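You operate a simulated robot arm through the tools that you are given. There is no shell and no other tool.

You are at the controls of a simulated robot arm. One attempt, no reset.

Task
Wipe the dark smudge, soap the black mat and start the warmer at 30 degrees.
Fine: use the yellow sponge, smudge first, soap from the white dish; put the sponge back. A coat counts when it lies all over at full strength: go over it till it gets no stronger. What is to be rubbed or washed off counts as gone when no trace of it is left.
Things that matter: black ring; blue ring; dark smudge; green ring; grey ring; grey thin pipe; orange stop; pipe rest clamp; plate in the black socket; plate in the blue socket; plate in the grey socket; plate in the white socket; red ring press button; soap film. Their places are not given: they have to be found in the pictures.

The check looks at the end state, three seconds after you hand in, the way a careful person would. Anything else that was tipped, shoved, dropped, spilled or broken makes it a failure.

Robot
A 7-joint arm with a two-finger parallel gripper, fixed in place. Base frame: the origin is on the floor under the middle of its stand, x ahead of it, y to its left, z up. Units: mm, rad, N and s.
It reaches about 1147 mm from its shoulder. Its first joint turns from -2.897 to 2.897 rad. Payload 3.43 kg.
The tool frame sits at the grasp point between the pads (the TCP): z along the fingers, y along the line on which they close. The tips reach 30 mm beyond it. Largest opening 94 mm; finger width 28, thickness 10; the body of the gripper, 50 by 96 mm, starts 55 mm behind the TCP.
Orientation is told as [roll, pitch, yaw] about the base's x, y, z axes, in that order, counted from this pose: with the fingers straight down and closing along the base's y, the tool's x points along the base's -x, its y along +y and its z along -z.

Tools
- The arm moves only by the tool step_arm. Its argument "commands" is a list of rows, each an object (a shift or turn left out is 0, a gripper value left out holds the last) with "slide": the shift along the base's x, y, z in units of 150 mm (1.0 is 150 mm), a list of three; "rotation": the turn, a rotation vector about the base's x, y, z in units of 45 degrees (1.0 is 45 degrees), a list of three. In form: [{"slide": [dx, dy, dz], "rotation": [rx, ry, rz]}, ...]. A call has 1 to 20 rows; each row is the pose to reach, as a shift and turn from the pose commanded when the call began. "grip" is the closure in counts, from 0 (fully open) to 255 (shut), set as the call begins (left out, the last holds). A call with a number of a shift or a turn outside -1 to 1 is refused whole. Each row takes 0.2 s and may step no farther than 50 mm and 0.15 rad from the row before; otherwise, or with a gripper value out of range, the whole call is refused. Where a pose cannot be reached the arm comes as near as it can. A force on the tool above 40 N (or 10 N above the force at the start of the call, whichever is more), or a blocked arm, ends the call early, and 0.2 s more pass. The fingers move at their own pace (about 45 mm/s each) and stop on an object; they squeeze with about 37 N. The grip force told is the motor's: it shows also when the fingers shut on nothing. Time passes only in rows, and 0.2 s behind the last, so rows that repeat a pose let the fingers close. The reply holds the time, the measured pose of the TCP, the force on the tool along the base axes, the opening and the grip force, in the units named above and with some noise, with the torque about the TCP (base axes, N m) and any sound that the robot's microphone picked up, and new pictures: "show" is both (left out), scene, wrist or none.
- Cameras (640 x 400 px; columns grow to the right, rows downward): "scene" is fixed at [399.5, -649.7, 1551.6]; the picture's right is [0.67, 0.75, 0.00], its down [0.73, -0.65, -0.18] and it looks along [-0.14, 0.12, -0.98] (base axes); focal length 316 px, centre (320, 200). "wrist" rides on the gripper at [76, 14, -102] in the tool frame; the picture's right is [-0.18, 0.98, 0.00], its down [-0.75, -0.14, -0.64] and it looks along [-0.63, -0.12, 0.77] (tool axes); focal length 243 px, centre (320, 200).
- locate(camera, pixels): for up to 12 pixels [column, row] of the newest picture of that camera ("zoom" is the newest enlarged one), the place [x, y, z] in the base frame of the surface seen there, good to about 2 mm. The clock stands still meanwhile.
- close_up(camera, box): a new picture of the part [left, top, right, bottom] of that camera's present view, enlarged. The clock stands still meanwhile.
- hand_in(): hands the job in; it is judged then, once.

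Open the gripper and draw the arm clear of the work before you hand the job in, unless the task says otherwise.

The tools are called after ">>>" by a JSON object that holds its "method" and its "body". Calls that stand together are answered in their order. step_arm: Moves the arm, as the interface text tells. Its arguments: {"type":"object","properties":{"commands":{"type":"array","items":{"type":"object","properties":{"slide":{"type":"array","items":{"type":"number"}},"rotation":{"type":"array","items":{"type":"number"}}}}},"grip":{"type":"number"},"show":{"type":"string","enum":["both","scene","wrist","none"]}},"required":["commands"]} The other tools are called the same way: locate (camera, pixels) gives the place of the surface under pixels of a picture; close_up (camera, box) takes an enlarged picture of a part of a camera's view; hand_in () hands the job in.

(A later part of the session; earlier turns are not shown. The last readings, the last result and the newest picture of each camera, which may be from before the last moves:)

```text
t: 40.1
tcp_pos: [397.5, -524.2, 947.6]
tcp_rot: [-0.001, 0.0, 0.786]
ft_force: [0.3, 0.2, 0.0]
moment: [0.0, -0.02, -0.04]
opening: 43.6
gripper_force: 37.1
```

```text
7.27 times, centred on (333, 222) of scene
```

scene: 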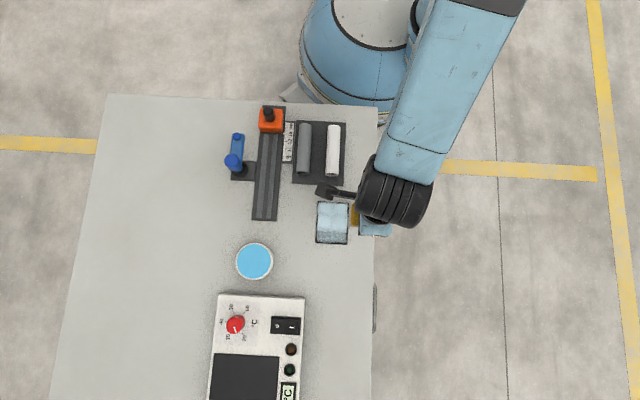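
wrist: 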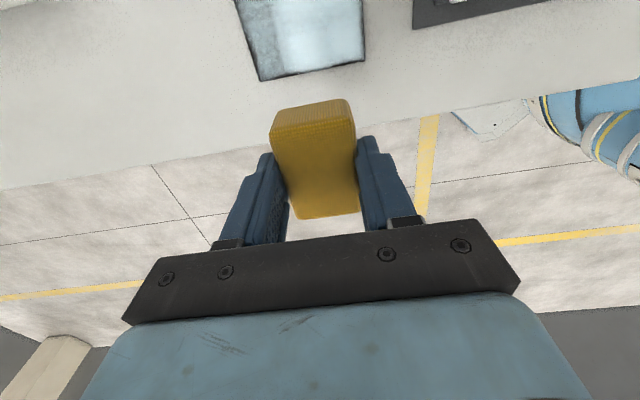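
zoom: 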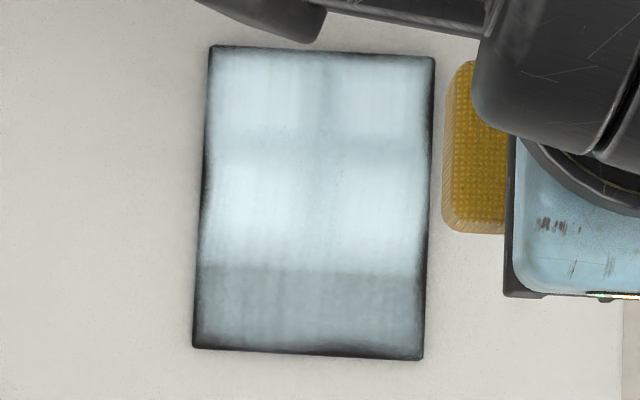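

The coat is uneven: the lower third is weaker and the edges stay dark. I locate the mat's exact corners to plan lanes that overhang the edges.

>>> {"method": "locate", "body": {"camera": "zoom", "pixels": [[213, 49], [431, 61], [418, 355], [197, 343], [322, 51], [308, 352], [203, 196], [427, 208], [316, 203], [316, 268]]}}

```text
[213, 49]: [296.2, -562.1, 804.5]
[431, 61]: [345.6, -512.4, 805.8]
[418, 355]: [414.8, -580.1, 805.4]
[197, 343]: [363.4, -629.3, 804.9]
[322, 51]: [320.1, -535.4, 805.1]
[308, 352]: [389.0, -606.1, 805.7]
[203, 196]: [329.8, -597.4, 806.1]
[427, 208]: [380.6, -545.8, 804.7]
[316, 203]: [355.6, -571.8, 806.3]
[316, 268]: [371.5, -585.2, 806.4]
```

Mat centre is (355.1,-571.3), about 72×99 mm. I go back down at the lower-left end, letting the sponge overhang the edges a few millimetres.

>>> {"method": "step_arm", "body": {"commands": [{"slide": [-0.083, -0.26, -0.15]}, {"slide": [-0.166, -0.522, -0.3]}, {"slide": [-0.166, -0.522, -0.45]}, {"slide": [-0.166, -0.522, -0.58]}, {"slide": [-0.166, -0.522, -0.63]}, {"slide": [-0.166, -0.522, -0.645]}, {"slide": [-0.166, -0.522, -0.65]}, {"slide": [-0.166, -0.522, -0.65]}], "show": "none"}}

>>> {"method": "step_arm", "body": {"commands": [{"slide": [-0.066, 0.066, 0]}, {"slide": [-0.132, 0.132, 0]}, {"slide": [-0.198, 0.198, 0]}, {"slide": [-0.264, 0.264, 0]}, {"slide": [-0.3206, 0.3206, 0]}, {"slide": [-0.2734, 0.3677, 0]}, {"slide": [-0.2263, 0.4148, 0]}, {"slide": [-0.1697, 0.3583, 0]}, {"slide": [-0.1037, 0.2923, 0]}, {"slide": [-0.0377, 0.2263, 0]}, {"slide": [0.0283, 0.1603, 0]}, {"slide": [0.0943, 0.0943, 0]}, {"slide": [0.0471, 0.0471, 0]}, {"slide": [-0.0189, 0.1131, 0]}, {"slide": [-0.0849, 0.1791, 0]}, {"slide": [-0.0189, 0.1131, 0]}, {"slide": [0.0471, 0.0471, 0]}, {"slide": [0, 0, 0]}], "show": "wrist"}}

```text
t: 42.0
tcp_pos: [371.8, -601.3, 850.4]
tcp_rot: [-0.002, 0.004, 0.784]
ft_force: [-0.5, 0.8, -0.8]
moment: [0.02, -0.01, 0.0]
opening: 43.5
gripper_force: 36.5
```

```text
t: 43.8
tcp_pos: [345.8, -547.0, 849.1]
tcp_rot: [0.002, -0.003, 0.784]
ft_force: [-4.7, 5.9, 10.1]
moment: [0.03, 0.17, -0.05]
opening: 43.4
gripper_force: 37.1
stopped in row 9: the force on the tool passed its limit at 42 N (the readings are from after the stop); the commanded pose is now the measured one
```

wrist: 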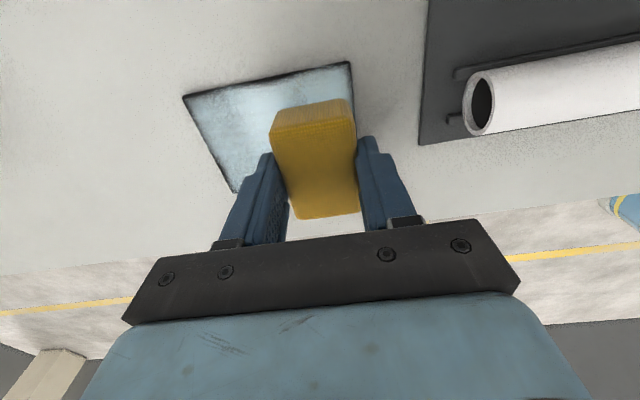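

Force peaked at 42 N mid-stroke, so I go slower and with 0.4 mm less pressure. I continue down the right lane, across the bottom, and up the left lane.

>>> {"method": "step_arm", "body": {"commands": [{"slide": [0.0377, -0.0377, 0.003]}, {"slide": [0.0754, -0.0754, 0.003]}, {"slide": [0.1131, -0.1131, 0.003]}, {"slide": [0.1508, -0.1508, 0.003]}, {"slide": [0.1886, -0.1886, 0.003]}, {"slide": [0.2263, -0.2263, 0.003]}, {"slide": [0.264, -0.264, 0.003]}, {"slide": [0.2168, -0.3111, 0.003]}, {"slide": [0.1697, -0.3583, 0.003]}, {"slide": [0.1226, -0.3111, 0.003]}, {"slide": [0.0754, -0.264, 0.003]}, {"slide": [0.0283, -0.2168, 0.003]}, {"slide": [-0.0189, -0.1697, 0.003]}, {"slide": [-0.066, -0.1226, 0.003]}, {"slide": [-0.1131, -0.0754, 0.003]}, {"slide": [-0.1508, -0.0377, 0.003]}], "show": "wrist"}}

```text
t: 47.2
tcp_pos: [322.9, -552.8, 850.0]
tcp_rot: [0.001, 0.002, 0.783]
ft_force: [3.2, -4.6, 10.7]
moment: [-0.24, -0.21, -0.01]
opening: 43.5
gripper_force: 36.5
```

wrist: 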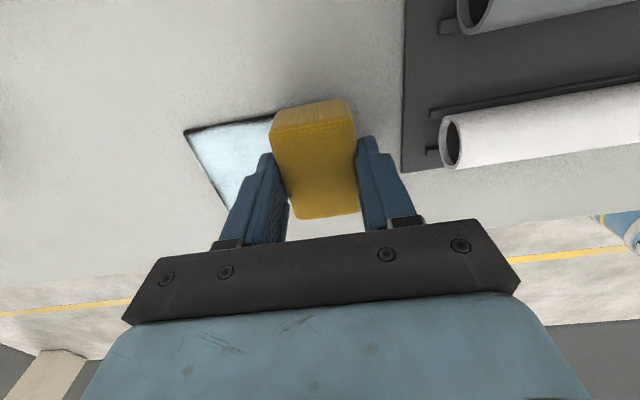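

Contact steady at 10.7 N. I run across the top, down the right lane and give the weaker bottom strip extra passes.

>>> {"method": "step_arm", "body": {"commands": [{"slide": [0.0377, 0.0377, 0]}, {"slide": [0.0943, 0.0943, 0]}, {"slide": [0.1367, 0.0519, 0]}, {"slide": [0.1791, 0.0094, 0]}, {"slide": [0.2216, -0.033, 0]}, {"slide": [0.264, -0.0754, 0]}, {"slide": [0.3064, -0.1179, 0]}, {"slide": [0.3488, -0.1603, 0]}, {"slide": [0.3913, -0.2027, 0]}, {"slide": [0.429, -0.2404, 0]}, {"slide": [0.3818, -0.2876, 0]}, {"slide": [0.3347, -0.3347, 0]}, {"slide": [0.2828, -0.2828, 0]}, {"slide": [0.2357, -0.2357, 0]}, {"slide": [0.2828, -0.2828, 0]}, {"slide": [0.3347, -0.3347, 0]}, {"slide": [0.3818, -0.2876, 0]}, {"slide": [0.3394, -0.2451, 0]}, {"slide": [0.2923, -0.198, 0]}, {"slide": [0.2451, -0.1508, 0]}], "show": "wrist"}}

```text
t: 51.4
tcp_pos: [360.3, -574.4, 850.5]
tcp_rot: [0.003, -0.001, 0.785]
ft_force: [0.3, 1.4, -0.4]
moment: [0.0, 0.02, 0.02]
opening: 43.5
gripper_force: 36.8
```

wrist: 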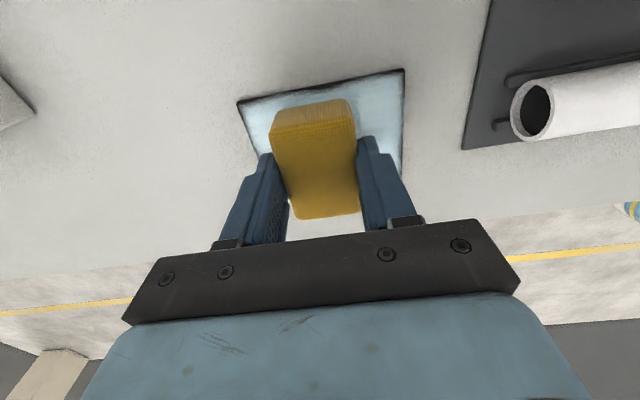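

The reading shows the sponge lost contact at the end (−0.4 N). I lift and step aside again to inspect the coat in the scene view.

>>> {"method": "step_arm", "body": {"commands": [{"slide": [0, 0, 0.1]}, {"slide": [0, 0, 0.3]}, {"slide": [0.12, 0.17, 0.5]}, {"slide": [0.251, 0.345, 0.65]}, {"slide": [0.251, 0.345, 0.65]}], "show": "scene"}}

>>> {"method": "close_up", "body": {"camera": "scene", "box": [305, 195, 361, 250]}}

```text
t: 52.6
tcp_pos: [397.7, -524.2, 945.6]
tcp_rot: [0.003, -0.002, 0.787]
ft_force: [-0.2, 0.4, -0.3]
moment: [0.02, -0.01, 0.0]
opening: 43.7
gripper_force: 37.3
```

scene: 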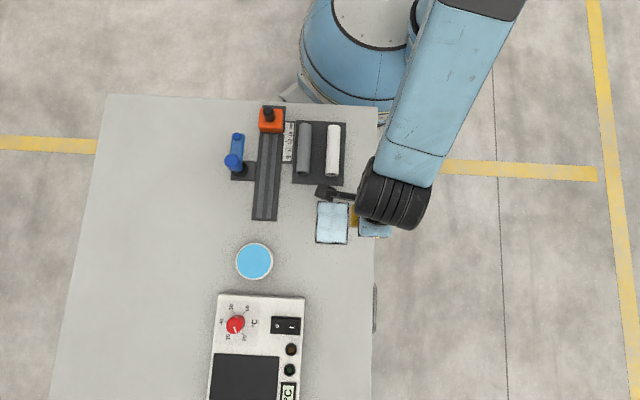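

```text
7.27 times, centred on (333, 222) of scene
```

zoom: 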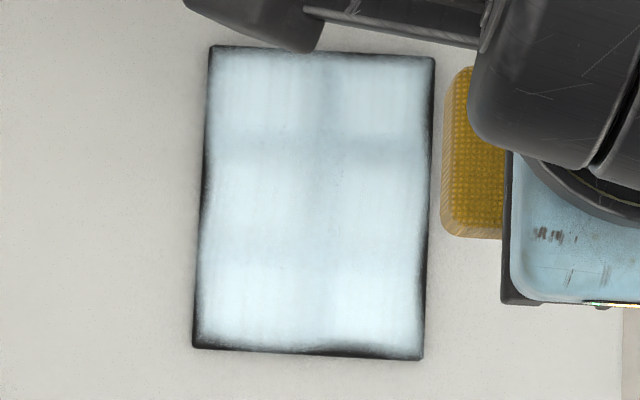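

The coat is now much more even; only the edges and a faint cross in the middle look weaker. I do a perimeter round with the sponge overhanging further (±16 across, ±40 along), starting at the lower-left corner.

>>> {"method": "step_arm", "body": {"commands": [{"slide": [-0.083, -0.29, -0.15]}, {"slide": [-0.166, -0.579, -0.3]}, {"slide": [-0.166, -0.579, -0.45]}, {"slide": [-0.166, -0.579, -0.58]}, {"slide": [-0.166, -0.579, -0.63]}, {"slide": [-0.166, -0.579, -0.647]}, {"slide": [-0.166, -0.579, -0.653]}, {"slide": [-0.166, -0.579, -0.653]}], "show": "wrist"}}

```text
refused: row 1 steps farther than a row can; nothing moved
```

The first row stepped slightly too far (over 50 mm), so I split the approach into smaller steps.

>>> {"method": "step_arm", "body": {"commands": [{"slide": [-0.055, -0.19, -0.1]}, {"slide": [-0.11, -0.38, -0.2]}, {"slide": [-0.166, -0.579, -0.3]}, {"slide": [-0.166, -0.579, -0.45]}, {"slide": [-0.166, -0.579, -0.58]}, {"slide": [-0.166, -0.579, -0.63]}, {"slide": [-0.166, -0.579, -0.647]}, {"slide": [-0.166, -0.579, -0.653]}, {"slide": [-0.166, -0.579, -0.653]}], "show": "wrist"}}

```text
t: 54.6
tcp_pos: [372.3, -611.4, 849.8]
tcp_rot: [0.002, 0.001, 0.785]
ft_force: [-0.1, -0.6, 0.9]
moment: [-0.04, -0.01, -0.03]
opening: 43.5
gripper_force: 36.8
```

wrist: 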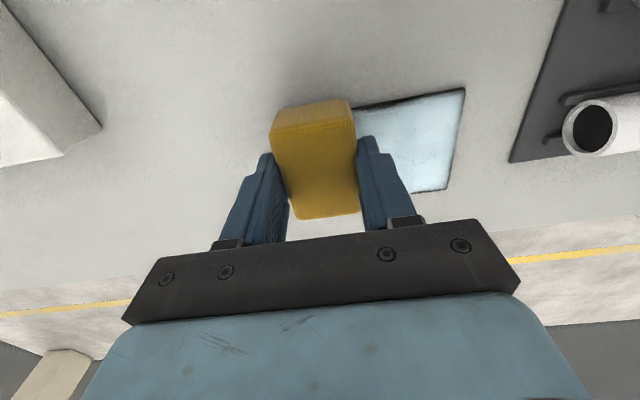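

Barely touching (0.9 N). I press 0.8 mm more and run slowly up the left edge then across the top.

>>> {"method": "step_arm", "body": {"commands": [{"slide": [0, 0, -0.005]}, {"slide": [-0.0424, 0.0424, -0.005]}, {"slide": [-0.0849, 0.0849, -0.005]}, {"slide": [-0.1273, 0.1273, -0.005]}, {"slide": [-0.1697, 0.1697, -0.005]}, {"slide": [-0.2121, 0.2121, -0.005]}, {"slide": [-0.2546, 0.2546, -0.005]}, {"slide": [-0.297, 0.297, -0.005]}, {"slide": [-0.3394, 0.3394, -0.005]}, {"slide": [-0.3771, 0.3771, -0.005]}, {"slide": [-0.33, 0.4243, -0.005]}, {"slide": [-0.2828, 0.4714, -0.005]}, {"slide": [-0.2263, 0.528, -0.005]}], "show": "wrist"}}

```text
t: 57.4
tcp_pos: [338.7, -532.1, 849.1]
tcp_rot: [0.0, 0.002, 0.783]
ft_force: [-8.6, -6.9, 16.8]
moment: [-0.36, 0.33, -0.06]
opening: 43.4
gripper_force: 37.0
```

wrist: 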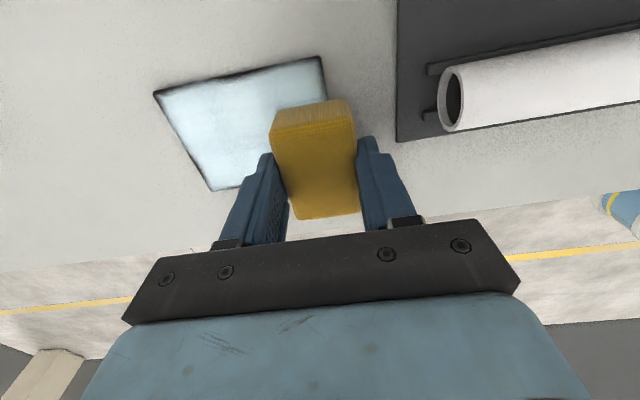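

Force 16.8 N at the top-right corner. I continue down the right edge and across the bottom.

>>> {"method": "step_arm", "body": {"commands": [{"slide": [0.0424, -0.0424, 0]}, {"slide": [0.0849, -0.0849, 0]}, {"slide": [0.1273, -0.1273, 0]}, {"slide": [0.1697, -0.1697, 0]}, {"slide": [0.2121, -0.2121, 0]}, {"slide": [0.2546, -0.2546, 0]}, {"slide": [0.297, -0.297, 0]}, {"slide": [0.3394, -0.3394, 0]}, {"slide": [0.3771, -0.3771, 0]}, {"slide": [0.33, -0.4243, 0]}, {"slide": [0.2828, -0.4714, 0]}, {"slide": [0.2263, -0.528, 0]}], "show": "wrist"}}

```text
t: 57.9
tcp_pos: [347.4, -539.5, 848.4]
tcp_rot: [0.005, -0.002, 0.784]
ft_force: [-3.6, 5.1, 10.3]
moment: [0.1, 0.1, -0.01]
opening: 43.6
gripper_force: 37.5
stopped in row 2: the force on the tool passed its limit at 42 N (the readings are from after the stop); the commanded pose is now the measured one
```

wrist: 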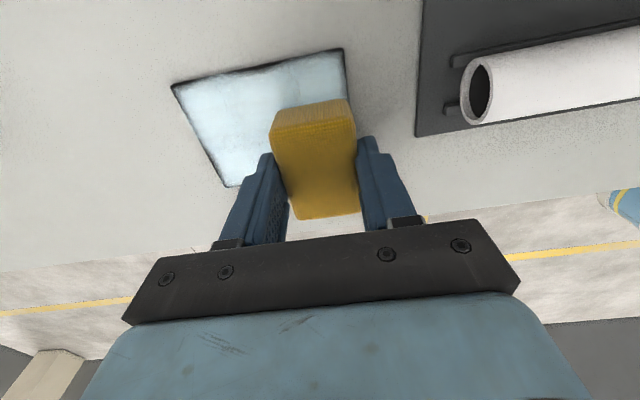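

It stopped at 42 N again at the start of the downward stroke; contact now rests at 10 N. I ease 0.4 mm and continue down the right edge and across the bottom slowly.

>>> {"method": "step_arm", "body": {"commands": [{"slide": [0, 0, 0.003]}, {"slide": [0.0401, -0.0401, 0.003]}, {"slide": [0.0801, -0.0801, 0.003]}, {"slide": [0.1202, -0.1202, 0.003]}, {"slide": [0.1603, -0.1603, 0.003]}, {"slide": [0.2004, -0.2004, 0.003]}, {"slide": [0.2404, -0.2404, 0.003]}, {"slide": [0.2805, -0.2805, 0.003]}, {"slide": [0.3206, -0.3206, 0.003]}, {"slide": [0.2734, -0.3677, 0.003]}, {"slide": [0.2263, -0.4148, 0.003]}, {"slide": [0.1697, -0.4714, 0.003]}], "show": "wrist"}}

```text
t: 60.5
tcp_pos: [373.8, -612.2, 849.7]
tcp_rot: [0.008, -0.003, 0.786]
ft_force: [0.1, -0.7, 0.1]
moment: [0.0, 0.01, -0.02]
opening: 43.8
gripper_force: 36.7
```

wrist: 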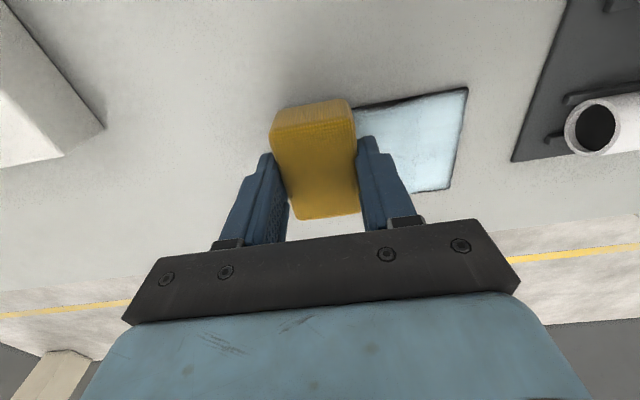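

Contact was lost at the bottom (0.1 N), with a small tool tilt from the stop. I correct the tilt and lower another millimetre to regain light contact.

>>> {"method": "step_arm", "body": {"commands": [{"slide": [0, 0, 0.003], "rotation": [-0.007, 0.003, 0]}, {"slide": [0, 0, -0.003], "rotation": [-0.007, 0.003, 0]}, {"slide": [0, 0, -0.006], "rotation": [-0.007, 0.003, 0]}, {"slide": [0, 0, -0.006], "rotation": [-0.007, 0.003, 0]}], "show": "none"}}

```text
t: 61.5
tcp_pos: [373.3, -611.3, 849.7]
tcp_rot: [0.003, 0.003, 0.784]
ft_force: [-0.6, -0.4, 6.2]
moment: [0.18, -0.09, 0.04]
opening: 43.9
gripper_force: 37.0
```

Light contact of 6 N. I sweep across the bottom edge both ways and then one row higher.

>>> {"method": "step_arm", "body": {"commands": [{"slide": [0.0377, 0.0377, -0.002]}, {"slide": [0.0754, 0.0754, -0.002]}, {"slide": [0.1131, 0.1131, -0.002]}, {"slide": [0.1508, 0.1508, -0.002]}, {"slide": [0.1131, 0.1131, -0.002]}, {"slide": [0.0754, 0.0754, -0.002]}, {"slide": [0.0377, 0.0377, -0.002]}, {"slide": [0, 0, -0.002]}, {"slide": [-0.0377, 0.0377, -0.002]}, {"slide": [0, 0.0754, -0.002]}, {"slide": [0.0377, 0.1131, -0.002]}, {"slide": [0.0754, 0.1508, -0.002]}, {"slide": [0.1131, 0.1886, -0.002]}], "show": "wrist"}}

```text
t: 62.8
tcp_pos: [394.1, -589.9, 848.9]
tcp_rot: [0.003, 0.001, 0.789]
ft_force: [-0.4, 4.7, 8.1]
moment: [0.1, 0.06, 0.01]
opening: 43.4
gripper_force: 36.8
stopped in row 6: the force on the tool passed its limit at 43 N (the readings are from after the stop); the commanded pose is now the measured one
```

wrist: 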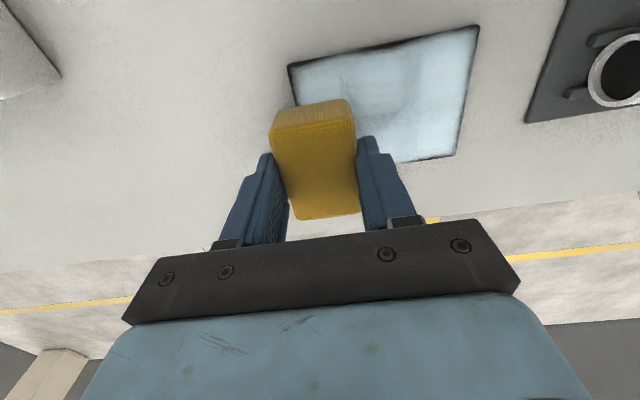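

Another force stop at the reversal. I lift and step aside to inspect the coat again.

>>> {"method": "step_arm", "body": {"commands": [{"slide": [0, 0, 0.1]}, {"slide": [0, 0, 0.3]}, {"slide": [0.01, 0.22, 0.5]}, {"slide": [0.02, 0.44, 0.65]}, {"slide": [0.02, 0.44, 0.65]}], "show": "scene"}}

>>> {"method": "close_up", "body": {"camera": "scene", "box": [305, 195, 361, 250]}}

```text
t: 64.0
tcp_pos: [395.0, -523.8, 945.2]
tcp_rot: [0.005, 0.0, 0.789]
ft_force: [0.6, 1.0, -0.3]
moment: [0.01, 0.03, 0.01]
opening: 43.6
gripper_force: 36.5
```

scene: 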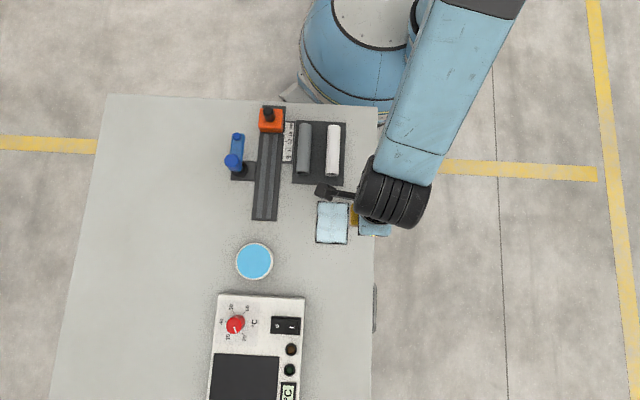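

```text
7.27 times, centred on (333, 222) of scene
```

zoom: 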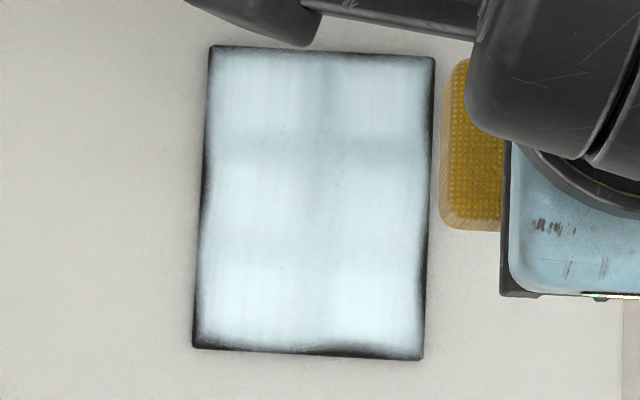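

The coat hasn't visibly strengthened since the last round, so the sponge may be spent; the faint cross and edges remain. I go back to the dish for more soap, moving high.

>>> {"method": "step_arm", "body": {"commands": [{"slide": [-0.093, -0.238, 0]}, {"slide": [-0.185, -0.475, 0]}, {"slide": [-0.278, -0.713, 0]}, {"slide": [-0.37, -0.95, 0]}, {"slide": [-0.37, -0.95, 0]}], "show": "none"}}

>>> {"method": "step_arm", "body": {"commands": [{"slide": [-0.082, -0.214, 0]}, {"slide": [-0.165, -0.429, 0]}, {"slide": [-0.247, -0.643, 0]}, {"slide": [-0.247, -0.643, -0.15]}, {"slide": [-0.247, -0.643, -0.3]}, {"slide": [-0.247, -0.643, -0.4]}, {"slide": [-0.247, -0.643, -0.4]}], "show": "both"}}

```text
t: 65.2
tcp_pos: [339.2, -669.1, 946.7]
tcp_rot: [0.003, -0.001, 0.788]
ft_force: [-0.4, -0.1, 0.1]
moment: [-0.01, 0.0, 0.0]
opening: 43.9
gripper_force: 37.1
```

```text
t: 66.8
tcp_pos: [304.8, -762.4, 885.8]
tcp_rot: [0.002, -0.003, 0.788]
ft_force: [0.2, -0.9, -0.3]
moment: [-0.04, 0.0, -0.01]
opening: 43.8
gripper_force: 37.0
```

scene: 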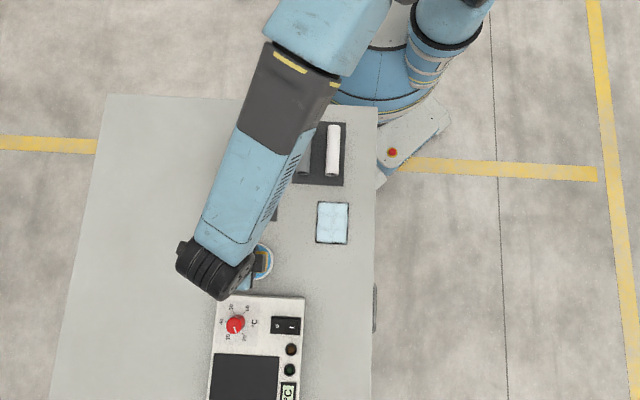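
wrist: 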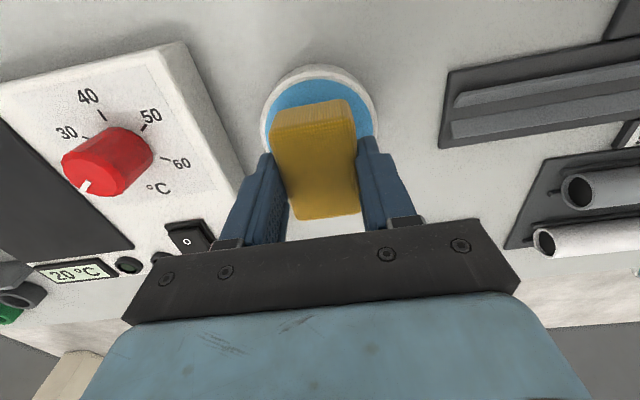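

The mat is unobstructed in the scene view now. I enlarge it to judge the coat without the arm's shading.

>>> {"method": "close_up", "body": {"camera": "scene", "box": [305, 195, 361, 250]}}

```text
7.27 times, centred on (333, 222) of scene
```

zoom: 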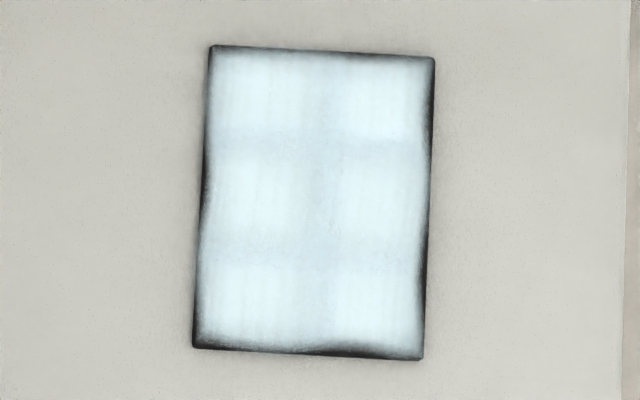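

The coat shows six soft-edged patches of nearly equal brightness. To be sure it is at full strength I reload soap with a gentle press and go over it once more.

>>> {"method": "step_arm", "body": {"commands": [{"slide": [0, 0, -0.08]}, {"slide": [0, 0, -0.1]}, {"slide": [0, 0, -0.107]}, {"slide": [0, 0, -0.113]}, {"slide": [0, 0, -0.117]}, {"slide": [0, 0, -0.117]}], "show": "wrist"}}

```text
t: 68.2
tcp_pos: [303.3, -762.4, 869.5]
tcp_rot: [0.002, 0.002, 0.789]
ft_force: [-1.5, -0.3, 21.3]
moment: [0.0, -0.04, -0.02]
opening: 43.3
gripper_force: 36.5
```

wrist: 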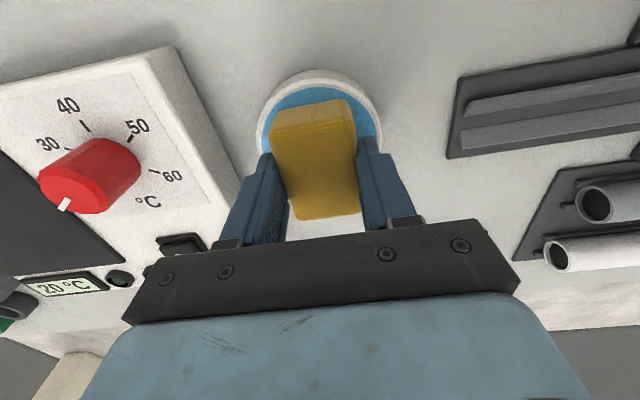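

Pressed at 21 N; the sponge is reloaded. I lift and return to the mat's lower-left part.

>>> {"method": "step_arm", "body": {"commands": [{"slide": [0, 0, 0.05]}, {"slide": [0, 0, 0.2]}, {"slide": [0, 0, 0.341]}, {"slide": [0.09, 0.225, 0.341]}, {"slide": [0.18, 0.45, 0.341]}, {"slide": [0.27, 0.675, 0.341]}, {"slide": [0.36, 0.9, 0.341]}, {"slide": [0.36, 0.9, 0.341]}], "show": "none"}}

>>> {"method": "step_arm", "body": {"commands": [{"slide": [0.037, 0.096, 0]}, {"slide": [0.075, 0.192, 0]}, {"slide": [0.075, 0.192, -0.15]}, {"slide": [0.075, 0.192, -0.3]}, {"slide": [0.075, 0.192, -0.42]}, {"slide": [0.075, 0.192, -0.455]}, {"slide": [0.075, 0.192, -0.465]}, {"slide": [0.075, 0.192, -0.47]}, {"slide": [0.075, 0.192, -0.47]}], "show": "wrist"}}

```text
t: 70.0
tcp_pos: [359.4, -625.9, 920.7]
tcp_rot: [0.005, -0.001, 0.789]
ft_force: [1.7, 0.4, -1.0]
moment: [-0.03, -0.01, -0.02]
opening: 43.8
gripper_force: 37.2
```

```text
t: 72.0
tcp_pos: [371.3, -599.4, 848.9]
tcp_rot: [0.004, 0.002, 0.789]
ft_force: [1.2, 1.1, 4.4]
moment: [-0.09, -0.1, 0.03]
opening: 43.7
gripper_force: 37.2
```

wrist: 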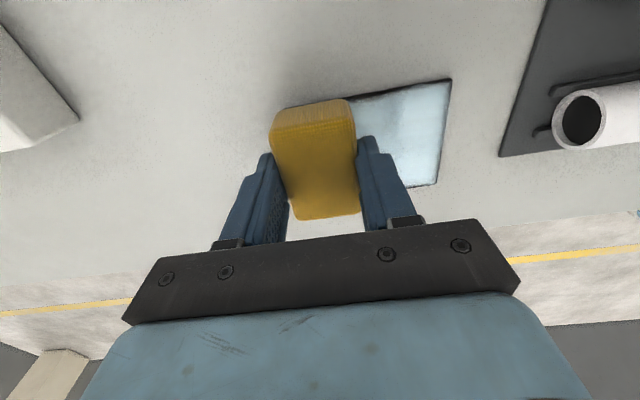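

Light contact of 4.4 N at the lower left. I do a slow round: up the left lane, across the top, down the right lane, easing slightly toward the top.

>>> {"method": "step_arm", "body": {"commands": [{"slide": [-0.0365, 0.0365, -0.002]}, {"slide": [-0.0731, 0.0731, -0.002]}, {"slide": [-0.1096, 0.1096, -0.001]}, {"slide": [-0.1461, 0.1461, -0.001]}, {"slide": [-0.1826, 0.1826, 0]}, {"slide": [-0.2192, 0.2192, 0]}, {"slide": [-0.2557, 0.2557, 0.001]}, {"slide": [-0.2922, 0.2922, 0.001]}, {"slide": [-0.2451, 0.3394, 0.001]}, {"slide": [-0.198, 0.3866, 0.001]}, {"slide": [-0.1603, 0.3488, 0.001]}, {"slide": [-0.1226, 0.3111, 0.001]}, {"slide": [-0.0849, 0.2734, 0]}, {"slide": [-0.0471, 0.2357, 0]}, {"slide": [-0.0094, 0.198, 0]}, {"slide": [0.0283, 0.1603, -0.001]}, {"slide": [0.066, 0.1226, -0.002]}, {"slide": [0.1037, 0.0849, -0.002]}], "show": "wrist"}}

```text
t: 75.8
tcp_pos: [386.8, -586.4, 849.4]
tcp_rot: [0.007, -0.001, 0.79]
ft_force: [-0.9, -0.8, 0.1]
moment: [-0.01, -0.02, 0.01]
opening: 43.7
gripper_force: 36.9
```

wrist: 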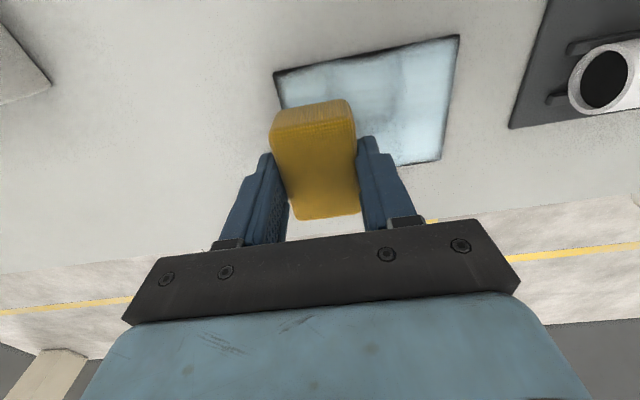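

Contact was lost on the right lane (0.1 N). I level the small roll error and press down about 0.8 mm here, then check the force.

>>> {"method": "step_arm", "body": {"commands": [{"slide": [0, 0, -0.002], "rotation": [-0.007, 0, -0.004]}, {"slide": [0, 0, -0.004], "rotation": [-0.007, 0, -0.004]}, {"slide": [0, 0, -0.006], "rotation": [-0.007, 0, -0.004]}, {"slide": [0, 0, -0.006], "rotation": [-0.007, 0, -0.004]}], "show": "none"}}

```text
t: 76.8
tcp_pos: [386.1, -586.5, 848.6]
tcp_rot: [-0.001, 0.003, 0.788]
ft_force: [2.0, 6.3, 10.2]
moment: [0.36, -0.17, -0.04]
opening: 43.8
gripper_force: 36.9
```

Contact 10 N. I run a full slow loop: up the right lane, across the top, down the left lane, across the bottom.

>>> {"method": "step_arm", "body": {"commands": [{"slide": [-0.0377, 0.0377, 0]}, {"slide": [-0.0754, 0.0754, 0]}, {"slide": [-0.1131, 0.1131, 0.001]}, {"slide": [-0.1508, 0.1508, 0.001]}, {"slide": [-0.1886, 0.1886, 0.002]}, {"slide": [-0.2263, 0.2263, 0.002]}, {"slide": [-0.264, 0.264, 0.003]}, {"slide": [-0.3017, 0.3017, 0.003]}, {"slide": [-0.3488, 0.2546, 0.003]}, {"slide": [-0.396, 0.2074, 0.003]}, {"slide": [-0.3583, 0.1697, 0.003]}, {"slide": [-0.3206, 0.132, 0.003]}, {"slide": [-0.2828, 0.0943, 0.002]}, {"slide": [-0.2451, 0.0566, 0.002]}, {"slide": [-0.2074, 0.0189, 0.001]}, {"slide": [-0.1697, -0.0189, 0.001]}, {"slide": [-0.132, -0.0566, 0]}, {"slide": [-0.0943, -0.0943, 0]}, {"slide": [-0.0471, -0.0471, 0]}, {"slide": [0, 0, 0]}], "show": "wrist"}}

```text
t: 77.9
tcp_pos: [362.3, -563.2, 847.7]
tcp_rot: [-0.005, 0.005, 0.786]
ft_force: [-0.8, -0.8, 0.2]
moment: [0.0, -0.03, -0.01]
opening: 43.9
gripper_force: 36.8
stopped in row 5: the force on the tool passed its limit at 41 N (the readings are from after the stop); the commanded pose is now the measured one
```

wrist: 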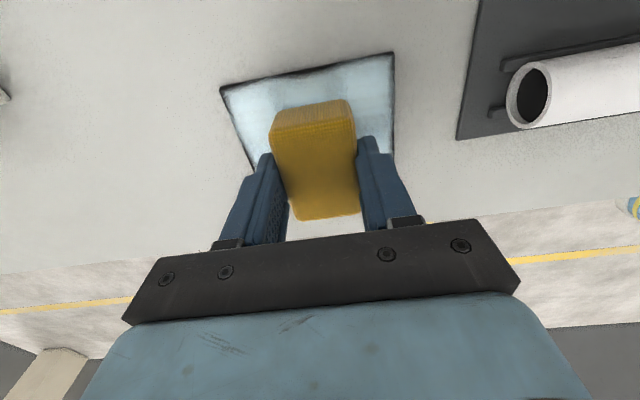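

Another stop, and the contact height has crept lower, so the sponge has slid up slightly in the grip. I lift, step aside and inspect the coat and the sponge.

>>> {"method": "step_arm", "body": {"commands": [{"slide": [0, 0, 0.1]}, {"slide": [0, 0, 0.3]}, {"slide": [0.12, 0.13, 0.5]}, {"slide": [0.235, 0.26, 0.65]}, {"slide": [0.235, 0.26, 0.65]}], "show": "both"}}

>>> {"method": "close_up", "body": {"camera": "scene", "box": [305, 195, 361, 250]}}

>>> {"method": "close_up", "body": {"camera": "wrist", "box": [220, 60, 420, 240]}}

```text
t: 79.1
tcp_pos: [398.1, -520.2, 948.3]
tcp_rot: [-0.002, 0.005, 0.786]
ft_force: [0.0, 0.0, -0.5]
moment: [-0.02, -0.01, 0.02]
opening: 43.5
gripper_force: 37.5
```

scene: 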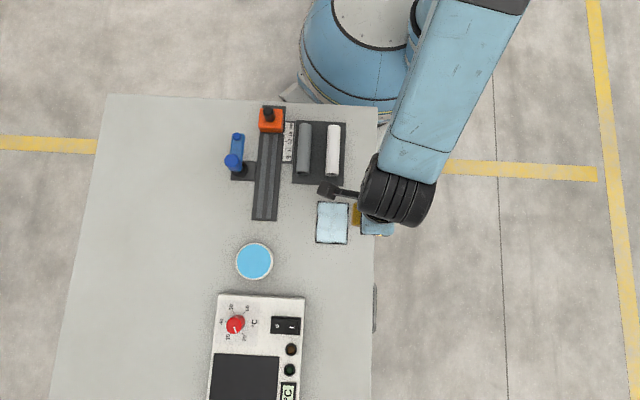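
wrist: 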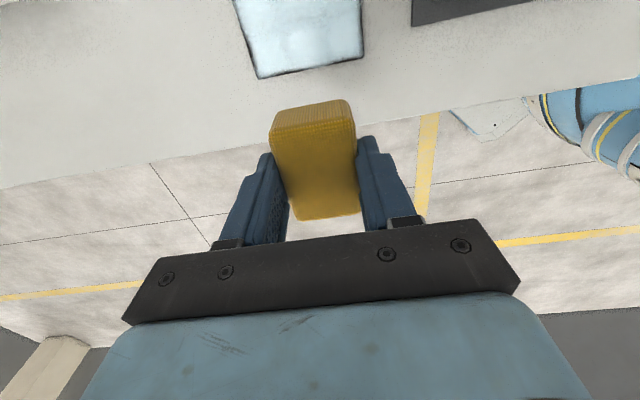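

```text
7.27 times, centred on (333, 222) of scene
```

zoom: 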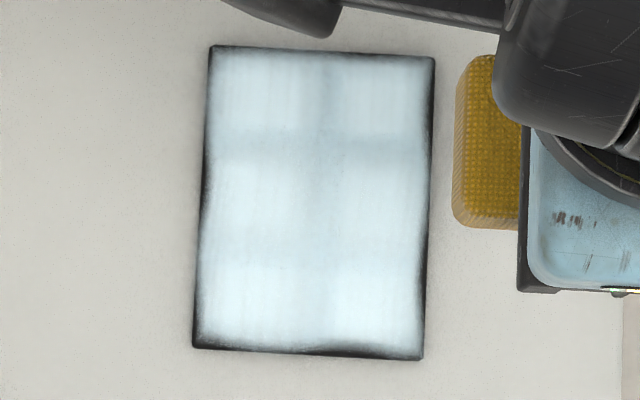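

```text
2.22 times, centred on (320, 150) of wrist
```

zoom: 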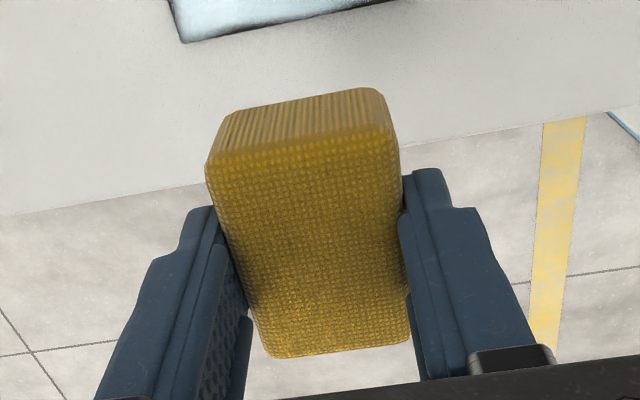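

The coat looks the same as the previous two inspections, i.e. it seems saturated, though some of the last strokes lost contact. I do one more gentle full round to be sure; first I touch down at the mat's centre.

>>> {"method": "step_arm", "body": {"commands": [{"slide": [-0.1, -0.11, -0.15], "rotation": [0.004, -0.006, 0]}, {"slide": [-0.2, -0.22, -0.3], "rotation": [0.004, -0.006, 0]}, {"slide": [-0.279, -0.31, -0.45], "rotation": [0.004, -0.006, 0]}, {"slide": [-0.279, -0.31, -0.58], "rotation": [0.004, -0.006, 0]}, {"slide": [-0.279, -0.31, -0.63], "rotation": [0.004, -0.006, 0]}, {"slide": [-0.279, -0.31, -0.642], "rotation": [0.004, -0.006, 0]}, {"slide": [-0.279, -0.31, -0.648], "rotation": [0.004, -0.006, 0]}, {"slide": [-0.279, -0.31, -0.648], "rotation": [0.004, -0.006, 0]}], "show": "none"}}

```text
t: 80.9
tcp_pos: [355.8, -568.7, 849.2]
tcp_rot: [-0.004, 0.0, 0.787]
ft_force: [-0.1, -0.5, 0.6]
moment: [-0.02, 0.0, 0.0]
opening: 43.7
gripper_force: 37.2
```

Just touching. I lower in half-millimetre steps to about 8 N.

>>> {"method": "step_arm", "body": {"commands": [{"slide": [0, 0, -0.002]}, {"slide": [0, 0, -0.004]}, {"slide": [0, 0, -0.004]}], "show": "none"}}

```text
t: 81.7
tcp_pos: [355.9, -569.5, 848.6]
tcp_rot: [-0.005, 0.0, 0.787]
ft_force: [1.7, 1.1, 5.4]
moment: [0.01, 0.12, -0.01]
opening: 43.7
gripper_force: 36.9
```

Contact 5.4 N. I run a full slow loop around the mat at this light pressure.

>>> {"method": "step_arm", "body": {"commands": [{"slide": [-0.0613, 0.0141, 0]}, {"slide": [-0.1226, 0.0283, 0]}, {"slide": [-0.1603, 0.066, 0]}, {"slide": [-0.198, 0.1037, 0]}, {"slide": [-0.1508, 0.1508, 0]}, {"slide": [-0.1037, 0.198, 0]}, {"slide": [-0.066, 0.1603, 0]}, {"slide": [-0.0283, 0.1226, 0]}, {"slide": [0.0094, 0.0849, -0.001]}, {"slide": [0.0471, 0.0471, -0.001]}, {"slide": [0.0849, 0.0094, -0.001]}, {"slide": [0.1226, -0.0283, -0.002]}, {"slide": [0.1603, -0.066, -0.002]}, {"slide": [0.198, -0.1037, -0.003]}, {"slide": [0.1508, -0.1508, -0.003]}, {"slide": [0.1037, -0.198, -0.003]}, {"slide": [0.066, -0.1603, -0.002]}, {"slide": [0.0283, -0.1226, -0.002]}, {"slide": [-0.0094, -0.0849, -0.001]}, {"slide": [-0.0471, -0.0471, -0.001]}], "show": "wrist"}}

```text
t: 85.9
tcp_pos: [346.2, -578.2, 847.7]
tcp_rot: [-0.005, 0.0, 0.784]
ft_force: [-1.0, -0.8, 1.0]
moment: [0.02, 0.07, -0.01]
opening: 43.6
gripper_force: 36.3
```

wrist: 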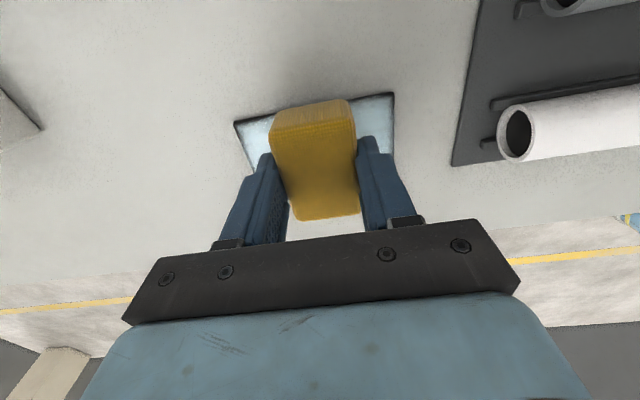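

Contact is only 1 N at the end, so I press 0.5 mm more and run the loop the other way round.

>>> {"method": "step_arm", "body": {"commands": [{"slide": [0, 0, -0.004]}, {"slide": [0.0377, -0.0377, -0.004]}, {"slide": [0.0754, -0.0754, -0.004]}, {"slide": [0.1131, -0.1131, -0.005]}, {"slide": [0.1508, -0.1508, -0.005]}, {"slide": [0.198, -0.1037, -0.005]}, {"slide": [0.2451, -0.0566, -0.005]}, {"slide": [0.2074, -0.0189, -0.005]}, {"slide": [0.1697, 0.0189, -0.004]}, {"slide": [0.132, 0.0566, -0.004]}, {"slide": [0.0943, 0.0943, -0.004]}, {"slide": [0.0566, 0.132, -0.003]}, {"slide": [0.0189, 0.1697, -0.003]}, {"slide": [-0.0189, 0.2074, -0.003]}, {"slide": [-0.0566, 0.2451, -0.003]}, {"slide": [-0.1037, 0.198, -0.003]}, {"slide": [-0.1508, 0.1508, -0.003]}, {"slide": [-0.1131, 0.1131, -0.003]}, {"slide": [-0.0754, 0.0754, -0.003]}, {"slide": [-0.0377, 0.0377, -0.003]}], "show": "wrist"}}

```text
t: 89.2
tcp_pos: [340.5, -542.2, 847.8]
tcp_rot: [-0.004, -0.005, 0.792]
ft_force: [1.0, 2.3, 4.2]
moment: [0.01, 0.09, -0.03]
opening: 43.6
gripper_force: 36.6
stopped in row 16: the force on the tool passed its limit at 44 N (the readings are from after the stop); the commanded pose is now the measured one
```

wrist: 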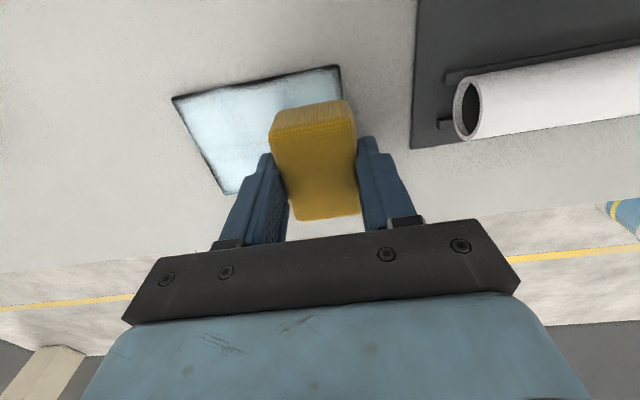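

The loop is essentially complete. I lift and move to the hover point near the dish, from where both mat and former smudge are unobstructed in the scene view.

>>> {"method": "step_arm", "body": {"commands": [{"slide": [0, 0, 0.1]}, {"slide": [0, 0, 0.33]}, {"slide": [0, 0, 0.56]}, {"slide": [-0.04, -0.24, 0.56]}, {"slide": [-0.08, -0.48, 0.56]}, {"slide": [-0.12, -0.72, 0.56]}, {"slide": [-0.16, -0.96, 0.56]}, {"slide": [-0.16, -0.96, 0.56]}], "show": "none"}}

>>> {"method": "step_arm", "body": {"commands": [{"slide": [-0.04, -0.25, 0]}, {"slide": [-0.08, -0.5, 0]}, {"slide": [-0.08, -0.5, 0]}], "show": "scene"}}

>>> {"method": "close_up", "body": {"camera": "scene", "box": [305, 195, 361, 250]}}

>>> {"method": "close_up", "body": {"camera": "scene", "box": [300, 285, 380, 365]}}

```text
t: 91.0
tcp_pos: [315.2, -686.0, 930.7]
tcp_rot: [-0.004, -0.004, 0.791]
ft_force: [0.8, 0.7, -0.3]
moment: [-0.01, -0.03, 0.0]
opening: 43.4
gripper_force: 36.6
```

```text
t: 91.8
tcp_pos: [301.6, -762.2, 931.3]
tcp_rot: [-0.006, -0.004, 0.791]
ft_force: [-0.1, 0.3, 0.3]
moment: [-0.01, -0.01, -0.04]
opening: 43.5
gripper_force: 37.0
```

scene: 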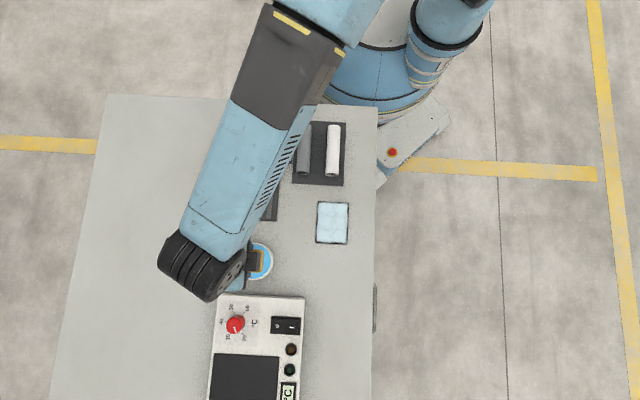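

```text
7.27 times, centred on (333, 222) of scene
```

zoom: 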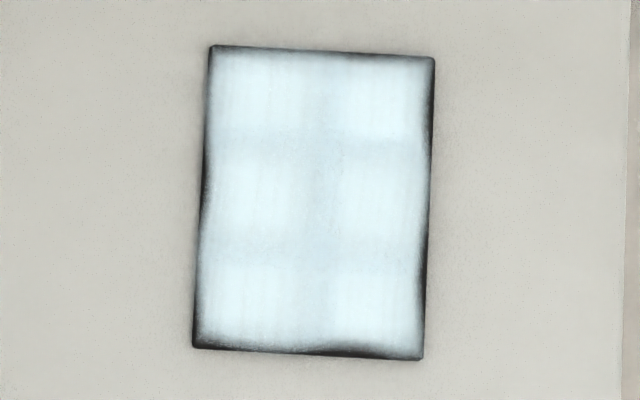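

```text
5.00 times, centred on (340, 325) of scene
```

zoom: 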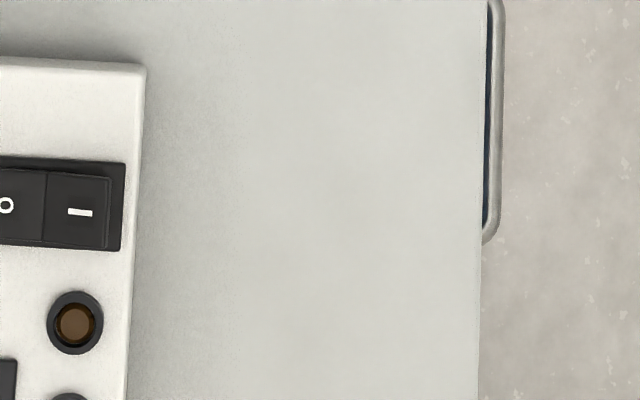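

The coat is identical to the earlier unobstructed picture, so it is at full strength. I take a tighter look at the former smudge spot.

>>> {"method": "close_up", "body": {"camera": "scene", "box": [320, 298, 362, 348]}}

>>> {"method": "close_up", "body": {"camera": "scene", "box": [230, 235, 350, 300]}}

```text
8.00 times, centred on (341, 323) of scene
```

zoom: 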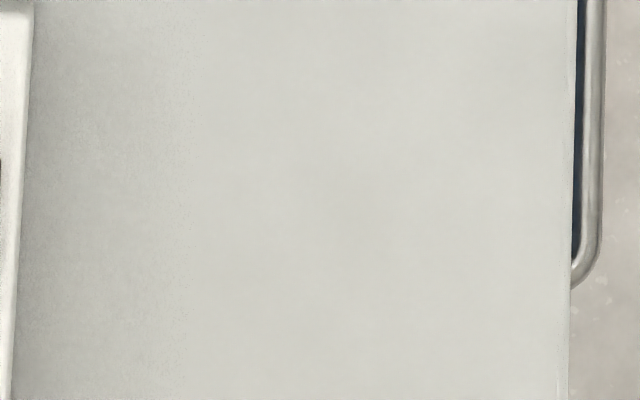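

```text
5.33 times, centred on (290, 268) of scene
```

zoom: 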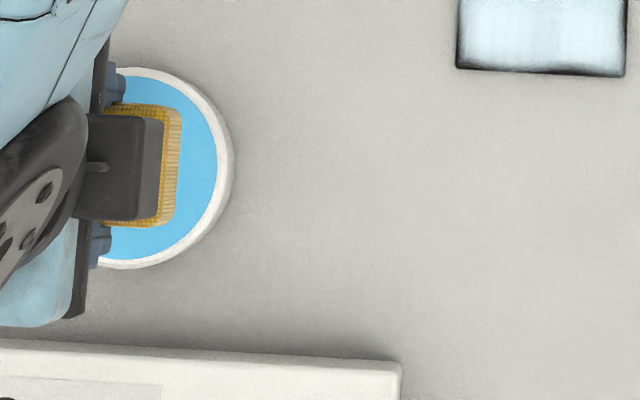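

All clean, dish fine. Now I return the sponge to its home at about (427,-669), levelling the tool on the way, and descend to just above the table.

>>> {"method": "step_arm", "body": {"commands": [{"slide": [0.206, 0.154, 0], "rotation": [0.006, 0.005, -0.006]}, {"slide": [0.412, 0.307, 0], "rotation": [0.006, 0.005, -0.006]}, {"slide": [0.618, 0.461, 0], "rotation": [0.006, 0.005, -0.006]}, {"slide": [0.823, 0.615, 0], "rotation": [0.006, 0.005, -0.006]}, {"slide": [0.823, 0.615, -0.2], "rotation": [0.006, 0.005, -0.006]}, {"slide": [0.823, 0.615, -0.4], "rotation": [0.006, 0.005, -0.006]}, {"slide": [0.823, 0.615, -0.52], "rotation": [0.006, 0.005, -0.006]}, {"slide": [0.823, 0.615, -0.52], "rotation": [0.006, 0.005, -0.006]}], "show": "both"}}

```text
t: 93.6
tcp_pos: [427.3, -670.0, 853.6]
tcp_rot: [0.003, -0.002, 0.787]
ft_force: [0.2, -0.2, -0.2]
moment: [0.03, 0.0, 0.03]
opening: 43.6
gripper_force: 37.0
```

scene: 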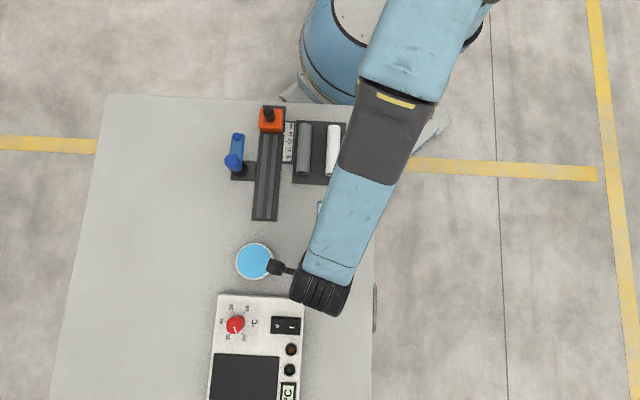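
wrist: 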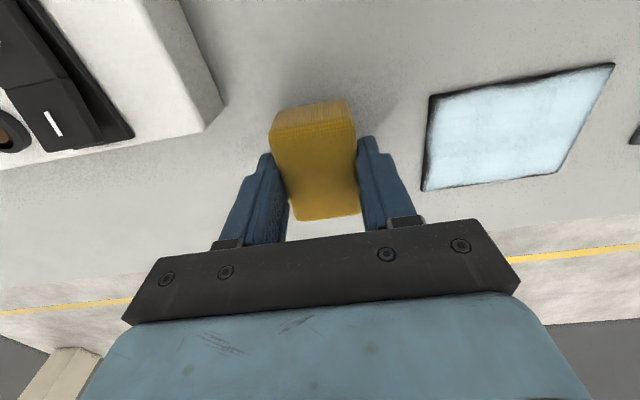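

The sponge hovers over its home, about 10 mm up. I lower it in small steps until it touches the table.

>>> {"method": "step_arm", "body": {"commands": [{"slide": [0, 0, -0.03]}, {"slide": [0, 0, -0.05]}, {"slide": [0, 0, -0.058]}, {"slide": [0, 0, -0.064]}, {"slide": [0, 0, -0.068]}, {"slide": [0, 0, -0.068]}], "show": "none"}}

```text
t: 95.0
tcp_pos: [428.7, -668.0, 844.2]
tcp_rot: [0.002, -0.005, 0.786]
ft_force: [0.8, 0.4, -0.4]
moment: [0.0, -0.04, -0.02]
opening: 43.6
gripper_force: 37.1
```

No contact yet at z 844. I lower further in small steps.

>>> {"method": "step_arm", "body": {"commands": [{"slide": [0, 0, -0.004]}, {"slide": [0, 0, -0.008]}, {"slide": [0, 0, -0.008]}], "show": "none"}}

```text
t: 95.8
tcp_pos: [426.7, -668.3, 842.1]
tcp_rot: [0.003, -0.003, 0.785]
ft_force: [-0.3, 1.5, 6.1]
moment: [-0.11, 0.14, -0.03]
opening: 43.5
gripper_force: 36.7
```

Contact at 6 N: the sponge stands on the table. I open the gripper and then rise straight up.

>>> {"method": "step_arm", "body": {"commands": [{"slide": [0, 0, 0]}, {"slide": [0, 0, 0]}, {"slide": [0, 0, 0]}, {"slide": [0, 0, 0]}, {"slide": [0, 0, 0]}], "grip": 0, "show": "wrist"}}

>>> {"method": "step_arm", "body": {"commands": [{"slide": [0, 0, 0.1]}, {"slide": [0, 0, 0.3]}, {"slide": [0, 0, 0.6]}, {"slide": [0, 0, 0.9]}, {"slide": [0, 0, 0.9]}], "show": "both"}}

```text
t: 97.0
tcp_pos: [428.1, -669.6, 841.4]
tcp_rot: [0.003, -0.003, 0.785]
ft_force: [0.4, -0.6, 0.2]
moment: [-0.03, 0.01, 0.01]
opening: 94.2
gripper_force: 0.1
```

wrist: 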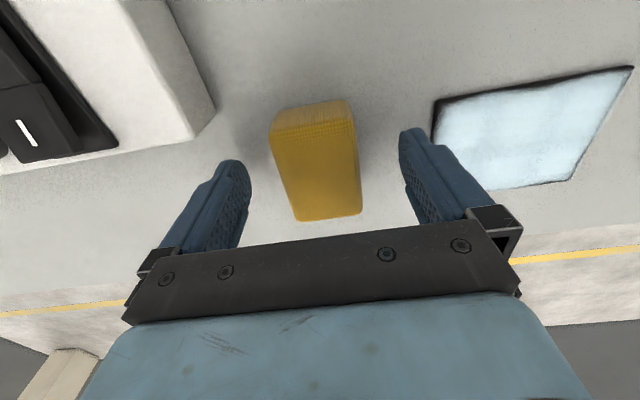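

```text
t: 98.2
tcp_pos: [427.6, -673.7, 978.7]
tcp_rot: [0.001, -0.003, 0.787]
ft_force: [-0.8, -0.1, 0.4]
moment: [0.01, 0.03, -0.02]
opening: 94.0
gripper_force: 0.0
```

scene: 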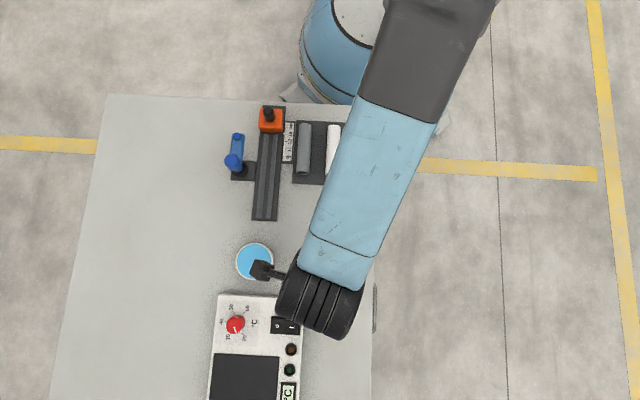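
wrist: 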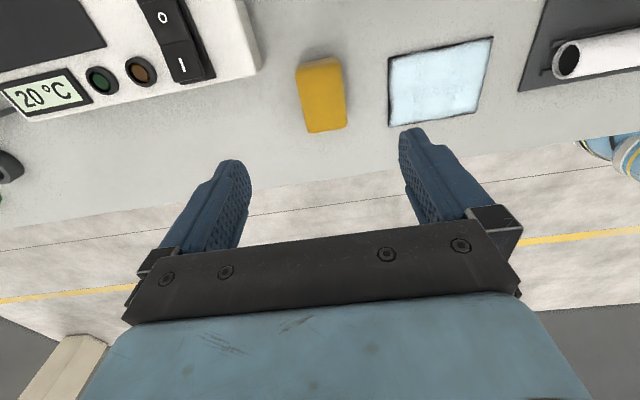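

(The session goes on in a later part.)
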